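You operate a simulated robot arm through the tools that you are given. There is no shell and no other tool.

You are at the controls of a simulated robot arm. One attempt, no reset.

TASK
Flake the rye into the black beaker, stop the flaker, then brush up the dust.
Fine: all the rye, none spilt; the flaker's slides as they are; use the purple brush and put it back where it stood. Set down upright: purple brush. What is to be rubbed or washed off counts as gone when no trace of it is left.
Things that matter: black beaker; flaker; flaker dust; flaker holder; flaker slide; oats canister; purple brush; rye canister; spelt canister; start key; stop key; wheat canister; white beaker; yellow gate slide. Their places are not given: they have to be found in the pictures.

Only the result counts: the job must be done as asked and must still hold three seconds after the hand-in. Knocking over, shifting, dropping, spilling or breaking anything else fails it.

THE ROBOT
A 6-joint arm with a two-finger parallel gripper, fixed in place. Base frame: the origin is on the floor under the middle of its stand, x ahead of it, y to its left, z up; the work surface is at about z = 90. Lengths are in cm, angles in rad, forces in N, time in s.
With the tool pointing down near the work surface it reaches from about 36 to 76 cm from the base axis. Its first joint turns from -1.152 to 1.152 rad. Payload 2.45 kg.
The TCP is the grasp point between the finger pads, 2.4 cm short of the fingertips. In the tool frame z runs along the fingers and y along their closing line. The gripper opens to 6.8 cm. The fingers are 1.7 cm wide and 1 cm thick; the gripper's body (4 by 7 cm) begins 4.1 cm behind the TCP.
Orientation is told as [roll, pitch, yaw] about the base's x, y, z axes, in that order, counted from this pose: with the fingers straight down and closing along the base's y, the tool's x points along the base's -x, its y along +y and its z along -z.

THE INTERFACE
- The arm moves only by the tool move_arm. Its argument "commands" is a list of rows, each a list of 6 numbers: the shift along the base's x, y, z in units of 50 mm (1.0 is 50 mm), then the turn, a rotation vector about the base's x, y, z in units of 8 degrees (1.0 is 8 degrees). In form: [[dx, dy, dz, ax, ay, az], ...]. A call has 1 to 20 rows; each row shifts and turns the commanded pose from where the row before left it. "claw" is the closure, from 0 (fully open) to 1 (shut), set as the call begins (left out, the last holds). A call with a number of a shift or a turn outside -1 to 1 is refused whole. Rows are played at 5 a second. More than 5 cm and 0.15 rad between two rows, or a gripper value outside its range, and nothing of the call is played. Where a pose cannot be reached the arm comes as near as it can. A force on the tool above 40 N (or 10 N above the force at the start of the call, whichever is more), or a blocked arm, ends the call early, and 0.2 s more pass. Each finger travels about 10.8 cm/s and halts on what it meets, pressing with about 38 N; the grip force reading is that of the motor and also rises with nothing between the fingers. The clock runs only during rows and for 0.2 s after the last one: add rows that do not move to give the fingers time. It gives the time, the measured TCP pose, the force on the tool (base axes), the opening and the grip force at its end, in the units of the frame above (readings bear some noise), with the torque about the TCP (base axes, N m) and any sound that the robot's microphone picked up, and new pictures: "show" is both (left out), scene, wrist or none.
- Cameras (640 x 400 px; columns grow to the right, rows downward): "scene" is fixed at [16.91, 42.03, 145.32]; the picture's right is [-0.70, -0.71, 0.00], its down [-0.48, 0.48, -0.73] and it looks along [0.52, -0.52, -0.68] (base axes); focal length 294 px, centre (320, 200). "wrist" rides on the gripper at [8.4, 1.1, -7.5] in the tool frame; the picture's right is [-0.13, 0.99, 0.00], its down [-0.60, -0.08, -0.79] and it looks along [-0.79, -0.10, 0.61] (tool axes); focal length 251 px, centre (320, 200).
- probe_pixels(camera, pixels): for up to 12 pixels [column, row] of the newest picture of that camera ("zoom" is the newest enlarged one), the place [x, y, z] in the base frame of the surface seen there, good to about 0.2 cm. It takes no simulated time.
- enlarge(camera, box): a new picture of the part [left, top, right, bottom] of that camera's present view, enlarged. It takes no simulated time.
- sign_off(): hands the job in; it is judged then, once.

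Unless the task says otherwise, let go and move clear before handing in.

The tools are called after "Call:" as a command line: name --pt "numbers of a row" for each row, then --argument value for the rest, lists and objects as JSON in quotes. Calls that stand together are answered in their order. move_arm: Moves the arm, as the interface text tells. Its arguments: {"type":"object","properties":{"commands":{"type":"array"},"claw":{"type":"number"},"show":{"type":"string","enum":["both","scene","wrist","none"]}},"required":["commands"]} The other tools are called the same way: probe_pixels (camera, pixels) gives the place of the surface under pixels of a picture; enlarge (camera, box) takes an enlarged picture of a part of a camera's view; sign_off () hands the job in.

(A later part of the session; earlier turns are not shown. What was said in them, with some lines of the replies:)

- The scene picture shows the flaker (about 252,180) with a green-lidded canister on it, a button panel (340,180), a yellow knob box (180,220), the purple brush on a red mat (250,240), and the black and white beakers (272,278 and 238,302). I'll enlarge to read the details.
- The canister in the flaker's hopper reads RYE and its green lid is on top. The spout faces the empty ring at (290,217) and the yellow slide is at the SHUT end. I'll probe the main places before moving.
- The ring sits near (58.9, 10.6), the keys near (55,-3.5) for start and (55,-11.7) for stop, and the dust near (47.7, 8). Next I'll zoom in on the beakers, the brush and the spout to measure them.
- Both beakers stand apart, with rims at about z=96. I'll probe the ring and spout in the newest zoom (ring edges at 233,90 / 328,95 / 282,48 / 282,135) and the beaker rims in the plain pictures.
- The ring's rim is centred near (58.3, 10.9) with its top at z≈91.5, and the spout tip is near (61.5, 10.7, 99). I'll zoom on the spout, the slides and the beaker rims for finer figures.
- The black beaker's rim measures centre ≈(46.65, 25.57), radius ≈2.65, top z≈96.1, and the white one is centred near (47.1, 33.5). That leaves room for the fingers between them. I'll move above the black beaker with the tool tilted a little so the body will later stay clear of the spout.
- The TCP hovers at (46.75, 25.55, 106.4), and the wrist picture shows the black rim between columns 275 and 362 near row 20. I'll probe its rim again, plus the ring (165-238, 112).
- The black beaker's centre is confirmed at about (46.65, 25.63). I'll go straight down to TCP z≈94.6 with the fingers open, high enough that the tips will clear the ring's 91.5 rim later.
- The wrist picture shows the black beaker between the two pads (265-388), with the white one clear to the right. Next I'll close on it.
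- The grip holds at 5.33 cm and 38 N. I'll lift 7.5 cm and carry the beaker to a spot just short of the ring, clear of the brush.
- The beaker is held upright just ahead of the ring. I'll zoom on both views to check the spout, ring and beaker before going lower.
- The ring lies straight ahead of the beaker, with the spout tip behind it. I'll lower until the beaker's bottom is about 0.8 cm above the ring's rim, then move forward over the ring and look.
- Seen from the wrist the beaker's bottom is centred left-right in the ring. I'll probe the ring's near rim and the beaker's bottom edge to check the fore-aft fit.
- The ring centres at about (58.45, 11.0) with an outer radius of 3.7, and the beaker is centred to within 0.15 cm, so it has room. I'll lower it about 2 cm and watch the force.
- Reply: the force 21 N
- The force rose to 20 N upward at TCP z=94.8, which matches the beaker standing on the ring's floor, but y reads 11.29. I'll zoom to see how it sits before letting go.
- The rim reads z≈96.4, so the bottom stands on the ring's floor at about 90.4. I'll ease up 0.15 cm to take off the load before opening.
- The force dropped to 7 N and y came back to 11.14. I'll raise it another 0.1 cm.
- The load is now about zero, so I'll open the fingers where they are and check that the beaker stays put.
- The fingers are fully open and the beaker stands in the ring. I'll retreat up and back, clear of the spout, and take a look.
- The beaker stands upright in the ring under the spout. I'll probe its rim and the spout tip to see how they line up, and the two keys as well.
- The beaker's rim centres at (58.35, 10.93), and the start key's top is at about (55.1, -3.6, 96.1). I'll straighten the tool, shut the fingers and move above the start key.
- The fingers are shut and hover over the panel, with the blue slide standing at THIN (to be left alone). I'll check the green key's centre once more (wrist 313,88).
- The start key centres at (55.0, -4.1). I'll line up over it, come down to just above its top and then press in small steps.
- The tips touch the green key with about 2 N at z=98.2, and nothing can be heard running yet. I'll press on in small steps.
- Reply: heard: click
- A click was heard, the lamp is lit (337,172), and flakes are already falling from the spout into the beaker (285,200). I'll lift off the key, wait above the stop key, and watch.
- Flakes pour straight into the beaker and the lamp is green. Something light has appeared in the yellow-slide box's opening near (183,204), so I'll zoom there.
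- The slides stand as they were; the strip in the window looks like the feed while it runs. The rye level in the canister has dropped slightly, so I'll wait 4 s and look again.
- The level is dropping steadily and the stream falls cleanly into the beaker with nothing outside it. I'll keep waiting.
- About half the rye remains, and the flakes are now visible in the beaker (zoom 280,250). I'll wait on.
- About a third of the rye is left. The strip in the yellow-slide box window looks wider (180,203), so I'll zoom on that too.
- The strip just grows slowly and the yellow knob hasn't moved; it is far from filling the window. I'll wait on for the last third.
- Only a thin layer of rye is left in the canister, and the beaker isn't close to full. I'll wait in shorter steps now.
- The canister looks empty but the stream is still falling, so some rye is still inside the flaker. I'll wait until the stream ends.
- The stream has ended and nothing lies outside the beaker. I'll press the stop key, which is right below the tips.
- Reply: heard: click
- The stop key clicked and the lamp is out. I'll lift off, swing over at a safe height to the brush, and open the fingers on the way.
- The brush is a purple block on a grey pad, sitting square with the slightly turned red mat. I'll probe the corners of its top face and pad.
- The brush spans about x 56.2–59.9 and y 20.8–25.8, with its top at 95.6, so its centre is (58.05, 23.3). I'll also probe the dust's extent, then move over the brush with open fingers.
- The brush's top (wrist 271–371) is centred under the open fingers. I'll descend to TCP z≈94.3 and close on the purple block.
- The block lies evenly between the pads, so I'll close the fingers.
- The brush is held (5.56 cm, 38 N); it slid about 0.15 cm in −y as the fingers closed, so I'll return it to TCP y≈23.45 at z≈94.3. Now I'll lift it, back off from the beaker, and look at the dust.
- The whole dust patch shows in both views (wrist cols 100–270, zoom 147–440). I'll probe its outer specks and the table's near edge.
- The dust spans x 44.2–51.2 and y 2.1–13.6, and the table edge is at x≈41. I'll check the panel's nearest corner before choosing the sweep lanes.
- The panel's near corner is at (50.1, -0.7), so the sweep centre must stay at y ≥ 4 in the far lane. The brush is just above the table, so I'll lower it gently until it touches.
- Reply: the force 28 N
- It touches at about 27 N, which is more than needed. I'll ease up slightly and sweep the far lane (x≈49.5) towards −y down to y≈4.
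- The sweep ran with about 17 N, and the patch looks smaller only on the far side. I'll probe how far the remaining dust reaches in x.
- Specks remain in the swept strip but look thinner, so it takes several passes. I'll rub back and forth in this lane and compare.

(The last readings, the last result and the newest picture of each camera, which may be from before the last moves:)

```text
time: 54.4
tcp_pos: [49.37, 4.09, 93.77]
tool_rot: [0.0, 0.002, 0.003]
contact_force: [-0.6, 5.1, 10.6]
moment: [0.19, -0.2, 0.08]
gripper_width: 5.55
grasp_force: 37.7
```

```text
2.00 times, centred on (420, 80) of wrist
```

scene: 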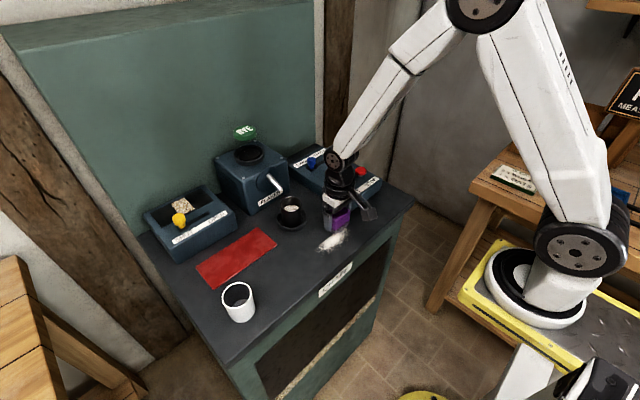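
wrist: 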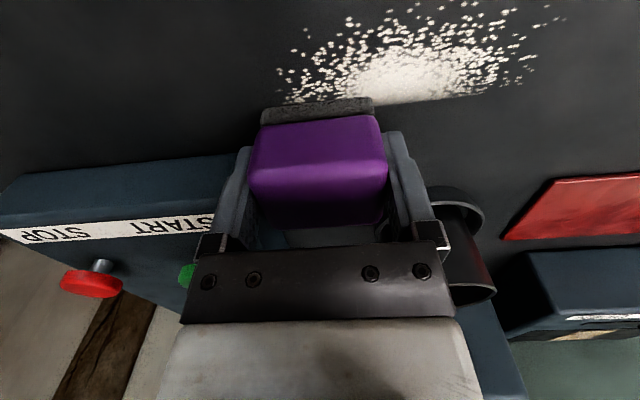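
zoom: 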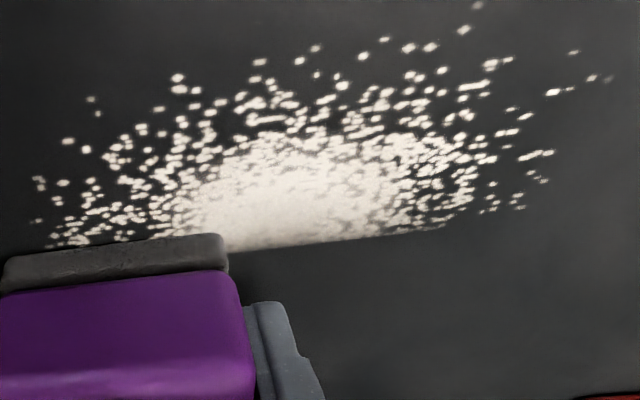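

Three passes left the far strip completely clear with a sharp edge. I'll shift 2 cm towards me and rub the next lane the same way.

Call:
move_arm --pt "-0.2 0 0 0 0 0" --pt "-0.18 -0.08 0 0 0 0" --pt "0 0.24 0 0 0 0" --pt "0 0.24 0 0 0 0" --pt "0 0.24 0 0 0 0" --pt "0 0.24 0 0 0 0" --pt "0 0.24 0 0 0 0" --pt "0 0.24 0 0 0 0" --pt "0 0.24 0 0 0 0" --pt "0 0.24 0 0 0 0" --pt "0 0 0 0 0 0" --pt "0 -0.24 0 0 0 0" --pt "0 -0.24 0 0 0 0" --pt "0 -0.24 0 0 0 0" --pt "0 -0.24 0 0 0 0" --pt "0 -0.24 0 0 0 0" --pt "0 -0.24 0 0 0 0" --pt "0 -0.24 0 0 0 0" --pt "0 -0.24 0 0 0 0" --pt "0 0 0 0 0 0" --show "wrist"

Call:
move_arm --pt "0 0.24 0 0 0 0" --pt "0 0.24 0 0 0 0" --pt "0 0.24 0 0 0 0" --pt "0 0.24 0 0 0 0" --pt "0 0.24 0 0 0 0" --pt "0 0.24 0 0 0 0" --pt "0 0.24 0 0 0 0" --pt "0 0.24 0 0 0 0" --pt "0 0 0 0 0 0" --pt "0 -0.24 0 0 0 0" --pt "0 -0.24 0 0 0 0" --pt "0 -0.24 0 0 0 0" --pt "0 -0.24 0 0 0 0" --pt "0 -0.24 0 0 0 0" --pt "0 -0.24 0 0 0 0" --pt "0 -0.24 0 0 0 0" --pt "0 -0.24 0 0 0 0" --pt "0 0 0 0 0 0" --show "both"

```text
time: 58.5
tcp_pos: [47.83, 3.71, 93.73]
tool_rot: [0.001, -0.004, 0.0]
contact_force: [-1.4, 0.6, 6.7]
moment: [-0.05, 0.2, -0.02]
gripper_width: 5.55
grasp_force: 38.1
stopped in row 20: the force on the tool passed its limit at 40 N (the readings are from after the stop); the commanded pose is now the measured one
```

wrist: 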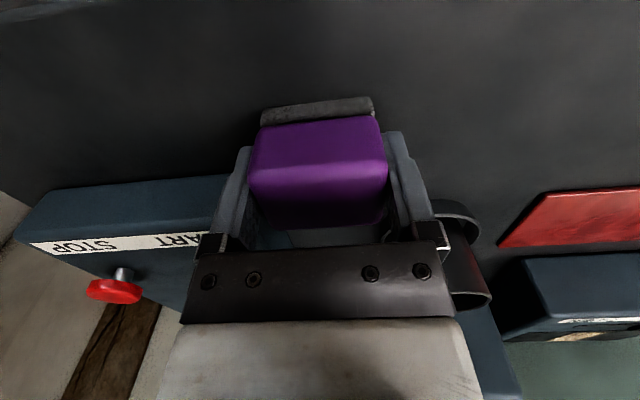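

```text
time: 62.3
tcp_pos: [47.93, 3.58, 93.85]
tool_rot: [0.002, -0.003, 0.001]
contact_force: [-0.6, -0.9, -1.2]
moment: [-0.03, 0.03, -0.03]
gripper_width: 5.54
grasp_force: 37.4
```

scene: 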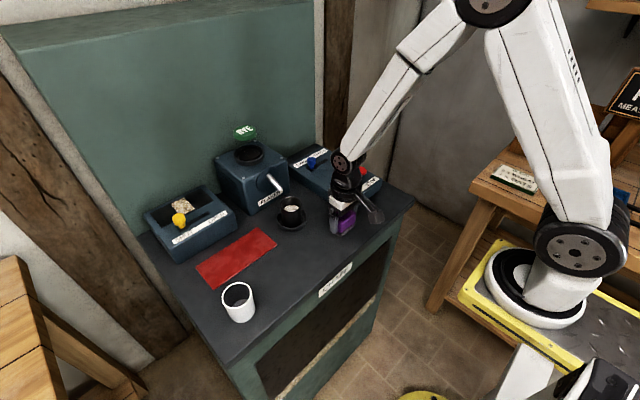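
wrist: 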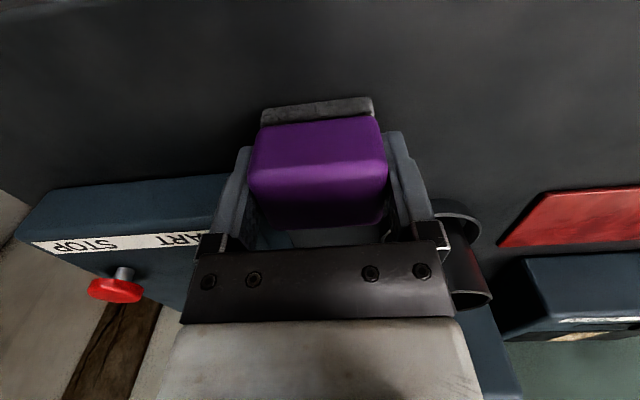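

No dust shows in either picture now. The force limit ended the first rubbing call at its last row, but the grip is unchanged at 5.54 cm. I'll lift the brush a little and look closely at the patch for any trace.

Call:
move_arm --pt "0 0 0.2 0 0 0" --pt "0 0 0.6 0 0 0" --pt "0 0.5 0.6 0 0 0" --pt "0.2 0.8 0.2 0 0 0" --pt "0.2 0.8 0 0 0 0" --pt "0 0.6 0 0 0 0" --pt "0 0 0 0 0 0"

Call:
enlarge --camera "scene" --box '[275, 200, 395, 280]'

Call:
enlarge --camera "wrist" --box '[60, 0, 300, 130]'

```text
time: 63.9
tcp_pos: [49.8, 17.39, 101.76]
tool_rot: [0.001, -0.004, 0.0]
contact_force: [0.2, -0.3, -0.6]
moment: [0.0, 0.01, 0.05]
gripper_width: 5.56
grasp_force: 37.8
```

scene: 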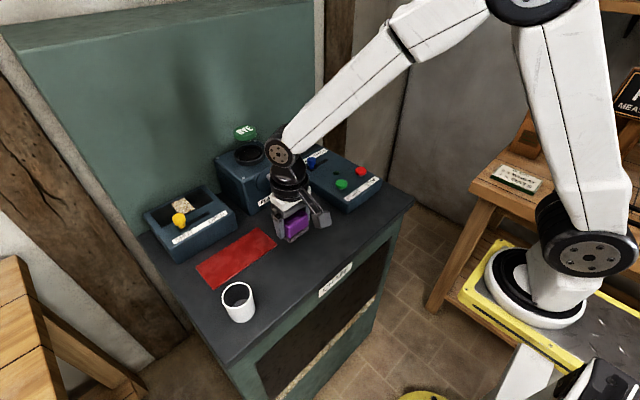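
wrist: 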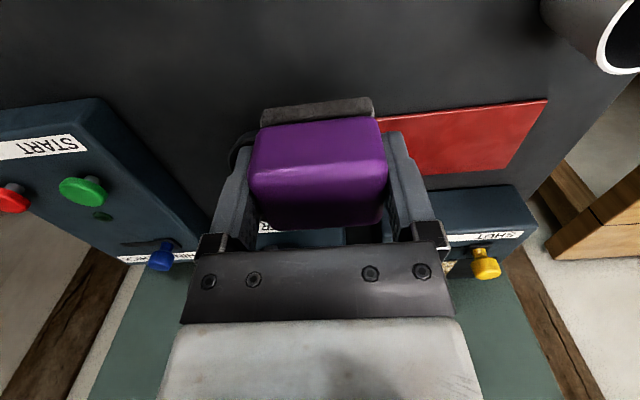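

```text
5.00 times, centred on (335, 240) of scene
```

zoom: 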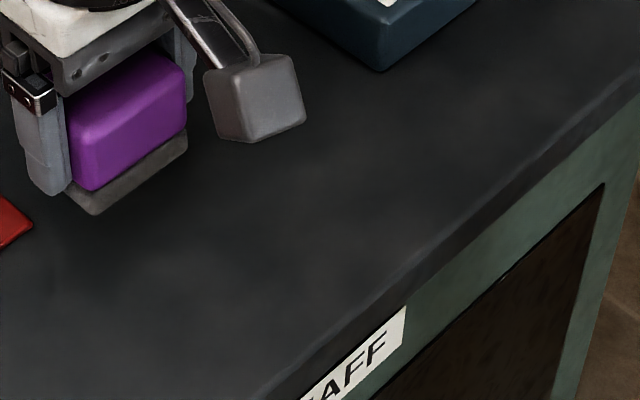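

```text
2.67 times, centred on (180, 65) of wrist
```

zoom: 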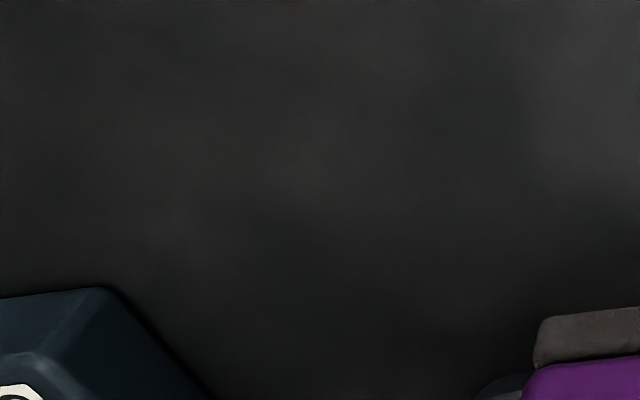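

The table looks bare in both zooms. I'll enlarge more on the near side of the old patch (scene 310–355, 225–258), which I swept least, to be sure no specks remain.

Call:
enlarge --camera "scene" --box '[305, 222, 365, 262]'

Call:
enlarge --camera "wrist" --box '[90, 0, 210, 70]'

Call:
enlarge --camera "wrist" --box '[180, 0, 300, 110]'

```text
10.00 times, centred on (335, 242) of scene
```

zoom: 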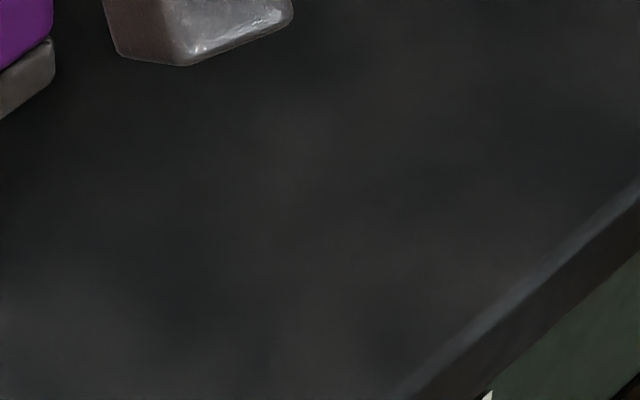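

```text
5.33 times, centred on (150, 35) of wrist
```

zoom: 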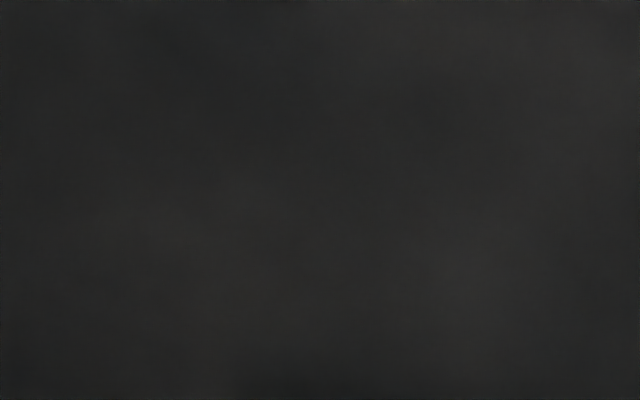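

```text
3.64 times, centred on (240, 55) of wrist
```

zoom: 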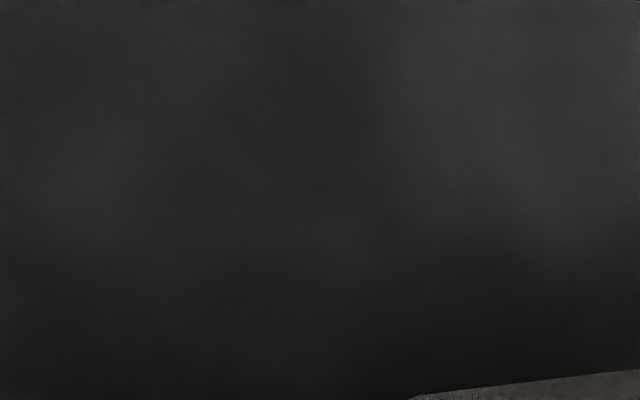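

No trace of dust remains. The brush still sits in the fingers exactly as when I picked it up, so I'll carry it back over its spot on the mat at (58.03, 23.45).

Call:
move_arm --pt "0 0.6 0 0 0 0" --pt "0 0.6 0 0 0 0" --pt "0.5 0.012 0 0 0 0" --pt "0.6 0 -0.2 0 0 0" --pt "0.4 0 -0.4 0 0 0" --pt "0.146 0 -0.3 0 0 0" --pt "0 0 0 0 0 0"

Call:
enlarge --camera "scene" --box '[190, 200, 300, 300]'

```text
time: 65.5
tcp_pos: [58.18, 23.28, 97.09]
tool_rot: [0.0, -0.002, 0.002]
contact_force: [0.1, 0.3, -0.9]
moment: [0.0, 0.0, 0.0]
gripper_width: 5.58
grasp_force: 37.7
```

scene: 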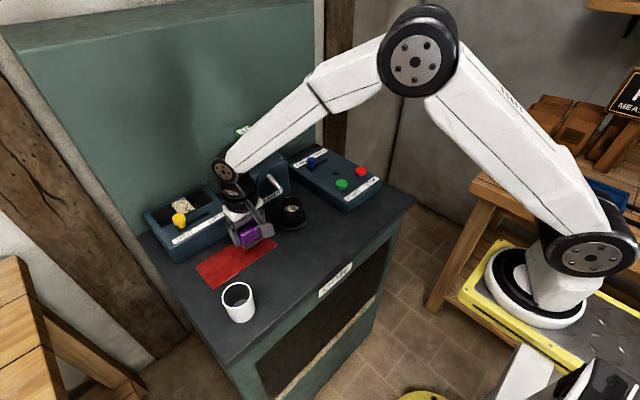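
wrist: 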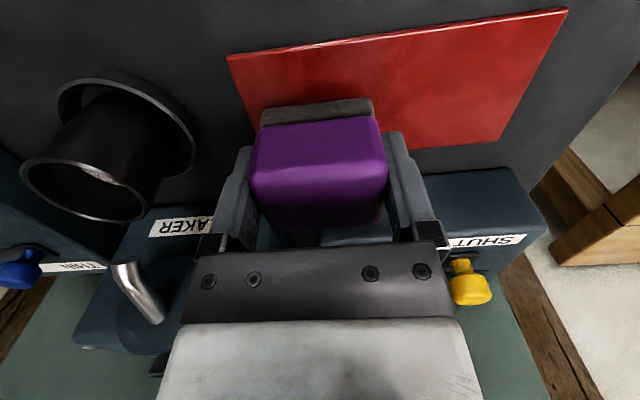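

```text
4.00 times, centred on (245, 250) of scene
```

zoom: 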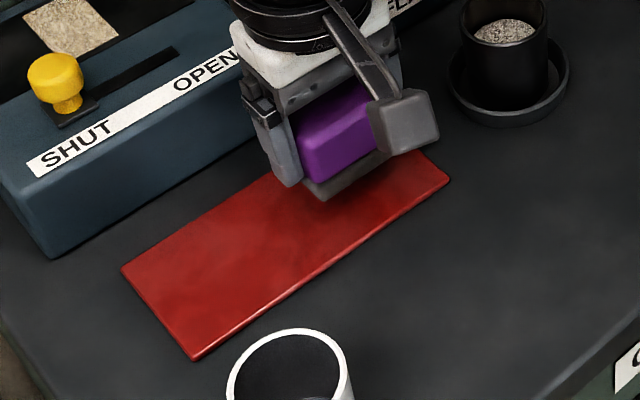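

The TCP reads (58.18, 23.28, 97.1). I'll correct slightly to (58.05, 23.45) and lower to just above the mat.

Call:
move_arm --pt "-0.02 0.03 -0.2 0 0 0" --pt "0 0 -0.2 0 0 0" --pt "0 0 -0.1 0 0 0" --pt "0 0 0 0 0 0" --show "wrist"

Call:
probe_pixels --camera "wrist" --pixels '[[320, 108], [266, 115], [372, 103], [216, 84], [320, 190], [262, 110]]'

```text
time: 66.5
tcp_pos: [57.95, 23.35, 94.69]
tool_rot: [0.0, -0.004, -0.001]
contact_force: [-0.9, 0.5, -1.2]
moment: [-0.03, -0.03, -0.01]
gripper_width: 5.54
grasp_force: 37.8
```

wrist: 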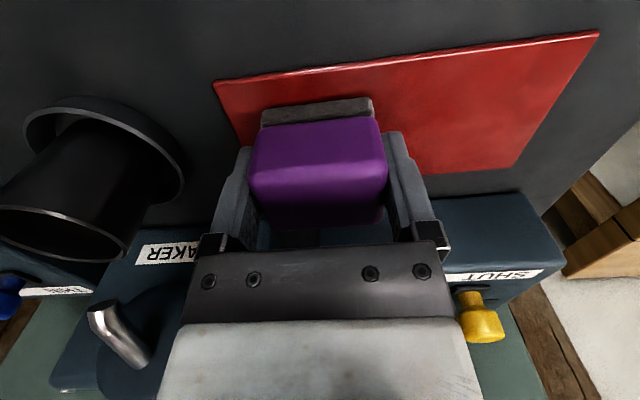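

```text
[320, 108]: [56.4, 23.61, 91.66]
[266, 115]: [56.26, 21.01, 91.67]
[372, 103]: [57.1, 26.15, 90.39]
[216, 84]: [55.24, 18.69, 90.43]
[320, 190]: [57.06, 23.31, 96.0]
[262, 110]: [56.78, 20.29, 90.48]
```

The picture nearly matches the one from the pick-up (mat corner at 213,84). I'll lower the last 0.35 cm and watch for contact.

Call:
move_arm --pt "0.01 0.01 -0.04 0 0 0" --pt "0 0 -0.03 0 0 0" --pt "0 0 0 0 0 0" --show "none"

```text
time: 67.3
tcp_pos: [58.15, 23.46, 94.2]
tool_rot: [0.0, -0.003, -0.001]
contact_force: [-0.1, -0.6, -0.9]
moment: [0.02, -0.02, -0.04]
gripper_width: 5.56
grasp_force: 37.9
```

No contact is felt yet at z≈94.2, so I'll lower in 0.05–0.1 cm steps.

Call:
move_arm --pt "0 0 -0.015 0 0 0" --pt "0 0 0 0 0 0" --show "none"

```text
time: 67.9
tcp_pos: [58.01, 23.53, 94.29]
tool_rot: [0.001, -0.003, -0.001]
contact_force: [0.6, -0.1, 0.2]
moment: [-0.01, 0.04, -0.01]
gripper_width: 5.53
grasp_force: 37.9
```

Call:
move_arm --pt "0 0 -0.012 0 0 0" --pt "0 0 0 0 0 0" --show "none"

```text
time: 68.5
tcp_pos: [58.09, 23.56, 94.17]
tool_rot: [0.001, -0.004, -0.001]
contact_force: [-2.1, -2.2, 7.7]
moment: [-0.18, 0.22, 0.03]
gripper_width: 5.56
grasp_force: 38.1
```

The brush touches the mat with 8 N, so I'll open the fingers.

Call:
move_arm --pt "0 0 0 0 0 0" --pt "0 0 0 0 0 0" --pt "0 0 0 0 0 0" --claw 0 --show "wrist"

```text
time: 69.3
tcp_pos: [57.99, 23.43, 94.19]
tool_rot: [-0.001, -0.002, -0.001]
contact_force: [0.1, -0.6, -0.1]
moment: [0.02, -0.03, 0.0]
gripper_width: 6.78
grasp_force: 0.1
```

wrist: 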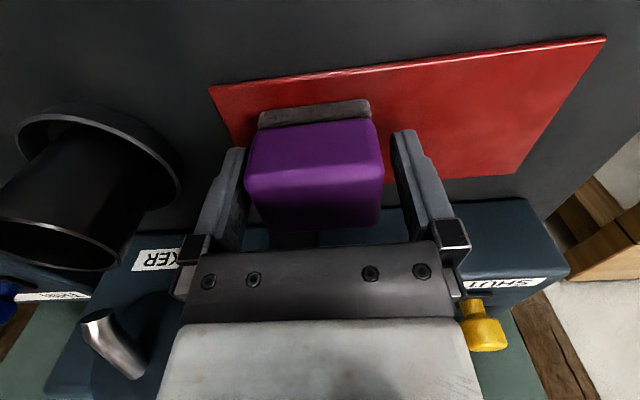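

The brush stands on the mat at the same offset from the mat corner as at the start (49 px), but it's near the left finger. I'll shift the hand 0.2 cm to −y to centre the gap, then lift straight up.

Call:
move_arm --pt "0 -0.04 0.01 0 0 0" --pt "0 0 0.1 0 0 0" --pt "0 0 0.3 0 0 0" --pt "0 0 0.6 0 0 0" --pt "0 0 0.6 0 0 0" --pt "-0.5 0 0.6 0 0 0" --pt "-0.8 0 0.4 0 0 0" --pt "-0.8 0 0.4 0 0 0" --pt "0 0 0 0 0 0"

Call:
enlarge --camera "scene" --box '[140, 110, 400, 330]'

Call:
enlarge --camera "scene" --box '[190, 210, 300, 300]'

Call:
probe_pixels --camera "zoom" --pixels '[[284, 117], [355, 73], [402, 100], [325, 146], [340, 108], [292, 175], [335, 213], [412, 158], [183, 352], [463, 156]]'

```text
time: 71.3
tcp_pos: [47.46, 23.33, 109.44]
tool_rot: [0.0, -0.004, 0.0]
contact_force: [-0.3, -0.6, -0.7]
moment: [0.0, -0.01, -0.04]
gripper_width: 6.82
grasp_force: 0.0
```

scene: 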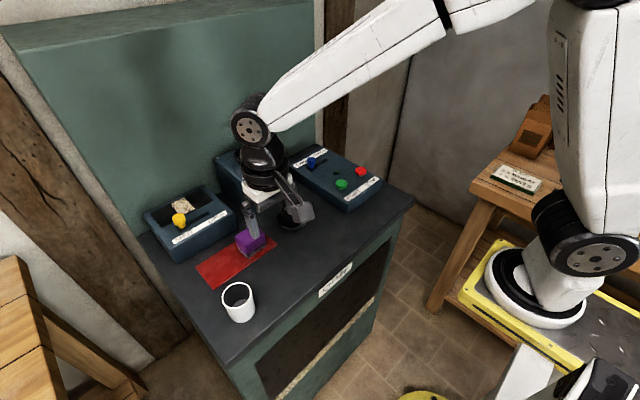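
wrist: 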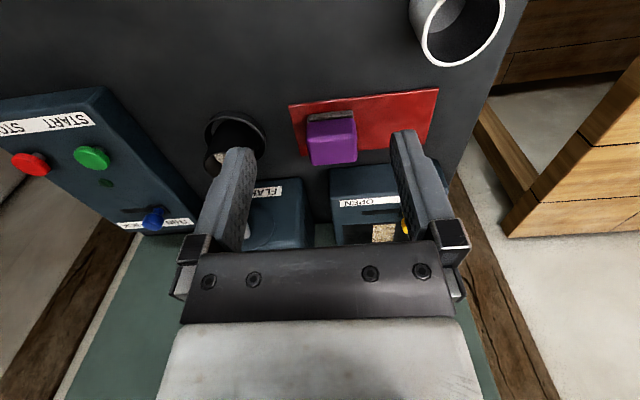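

```text
1.82 times, centred on (270, 220) of scene
```

zoom: 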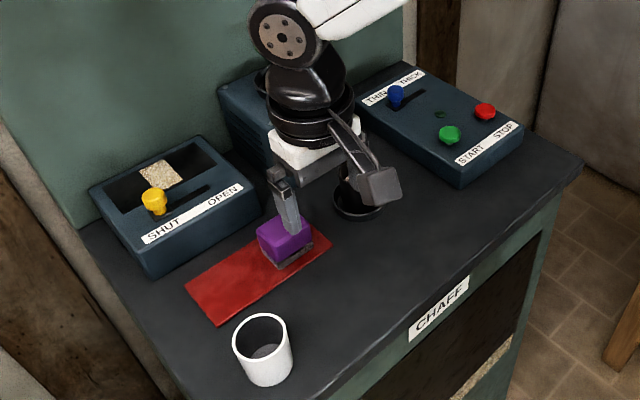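

```text
4.44 times, centred on (245, 255) of scene
```

zoom: 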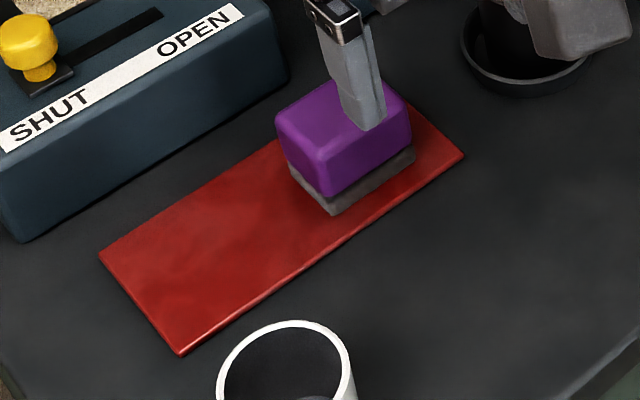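

```text
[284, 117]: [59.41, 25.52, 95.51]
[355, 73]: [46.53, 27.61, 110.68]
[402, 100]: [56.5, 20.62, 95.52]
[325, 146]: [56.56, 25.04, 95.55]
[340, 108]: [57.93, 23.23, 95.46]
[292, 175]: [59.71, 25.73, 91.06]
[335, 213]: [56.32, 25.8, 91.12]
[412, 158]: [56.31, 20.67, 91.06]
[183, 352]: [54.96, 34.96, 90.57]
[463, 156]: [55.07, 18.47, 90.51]
```

The brush's pad corner is back on exactly the same pixel as at the start (zoom 335,213). I'll move the arm well clear and check the whole bench.

Call:
move_arm --pt "-0.4 -0.2 0.7 0 0 0" --pt "-0.4 -0.3 0.8 0 0 0" --pt "-0.4 -0.3 0.8 0 0 0" --pt "-0.3 -0.2 0.6 0 0 0" --pt "0 0 0 0 0 0" --pt "0 0 0 0 0 0" --pt "0 0 0 0 0 0"

Call:
enlarge --camera "scene" --box '[210, 110, 390, 260]'

Call:
enlarge --camera "scene" --box '[140, 190, 380, 340]'

Call:
enlarge --camera "wrist" --box '[120, 20, 480, 250]'

```text
time: 72.9
tcp_pos: [39.91, 18.23, 123.73]
tool_rot: [0.0, -0.001, 0.001]
contact_force: [-0.2, 0.0, 0.3]
moment: [0.0, 0.0, 0.02]
gripper_width: 6.81
grasp_force: 0.0
```

scene: 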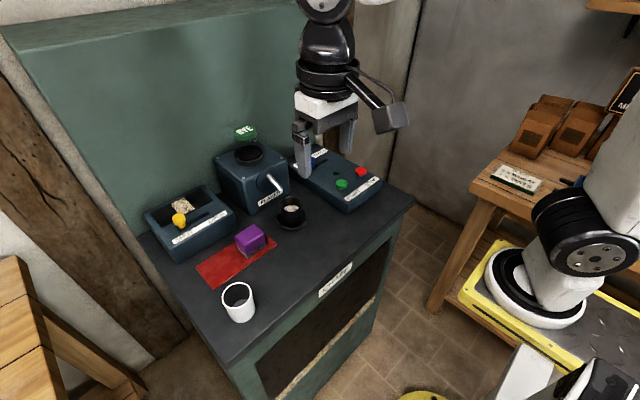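
wrist: 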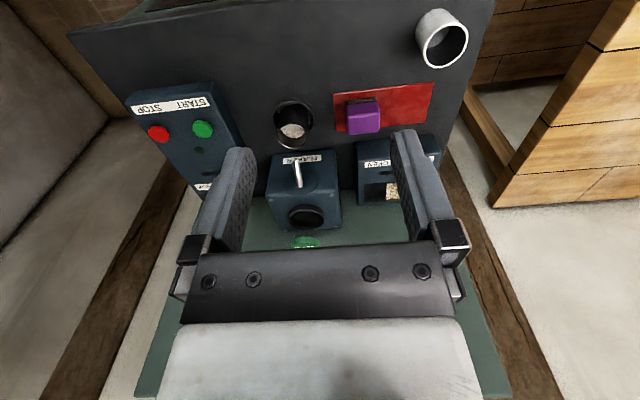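

```text
2.67 times, centred on (300, 185) of scene
```

zoom: 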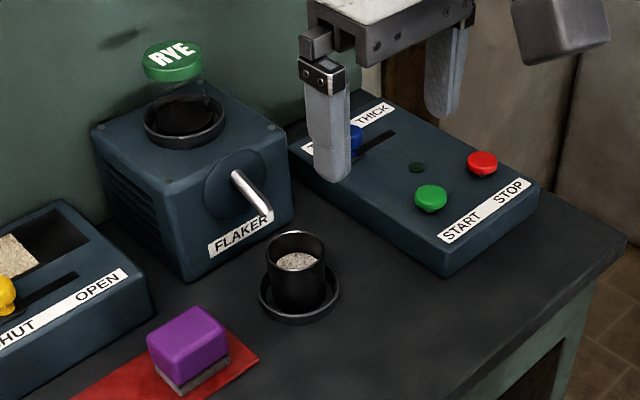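

```text
2.67 times, centred on (260, 265) of scene
```

zoom: 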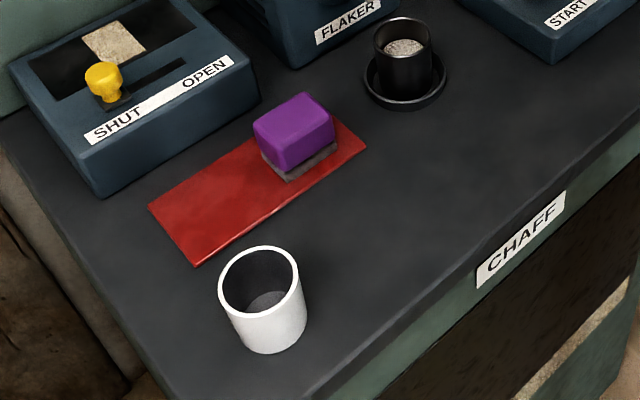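

```text
1.74 times, centred on (300, 135) of wrist
```

zoom: 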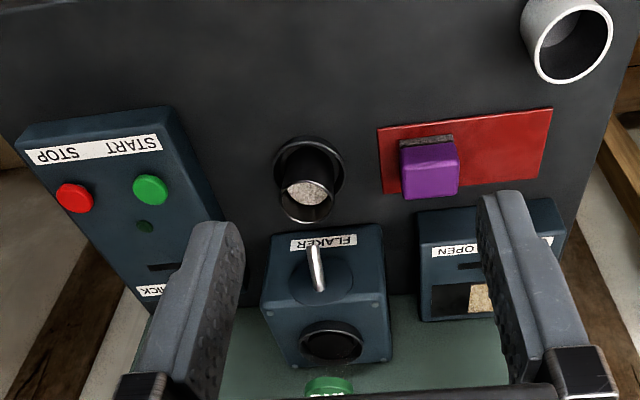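

The final pictures show:
- **Rye:** the canister is empty, the flakes are in the upright black beaker, and nothing has spilt.
- **Flaker:** the lamp is out and both slides stand where they were.
- **Dust and brush:** the dust is gone and the purple brush is back upright on its spot.

The hand is open and clear, so I'm handing in.

Call:
sign_off

```text
The job is handed in.
```

The job is handed in: the rye is flaked into the black beaker, the flaker is stopped and the dust is brushed up. The hand-in gave no verdict, so this is from the last pictures and readings:

- **Rye:** the canister is empty and the stream had ended before I pressed stop. The black beaker stands upright in the flaker's holder with the flakes in it, and I saw nothing spilt around it.
- **Flaker:** the stop key clicked and the lamp went out. I didn't touch either slide: blue is still at THIN and yellow at SHUT.
- **Yellow-slide box:** while the flaker ran, a patch of grain-like material built up in the window of this box. I took it for chaff and left it alone.
- **Dust:** no trace showed in close-ups of the patch. The last rubbing lane (about 2 cm nearest the arm) was skipped, because the dust there was already gone.
- **Brush:** it is upright on the red mat in its original spot. While I was rubbing, one stroke briefly passed the 40 N force limit; the brush didn't shift in the grip and I saw no damage.
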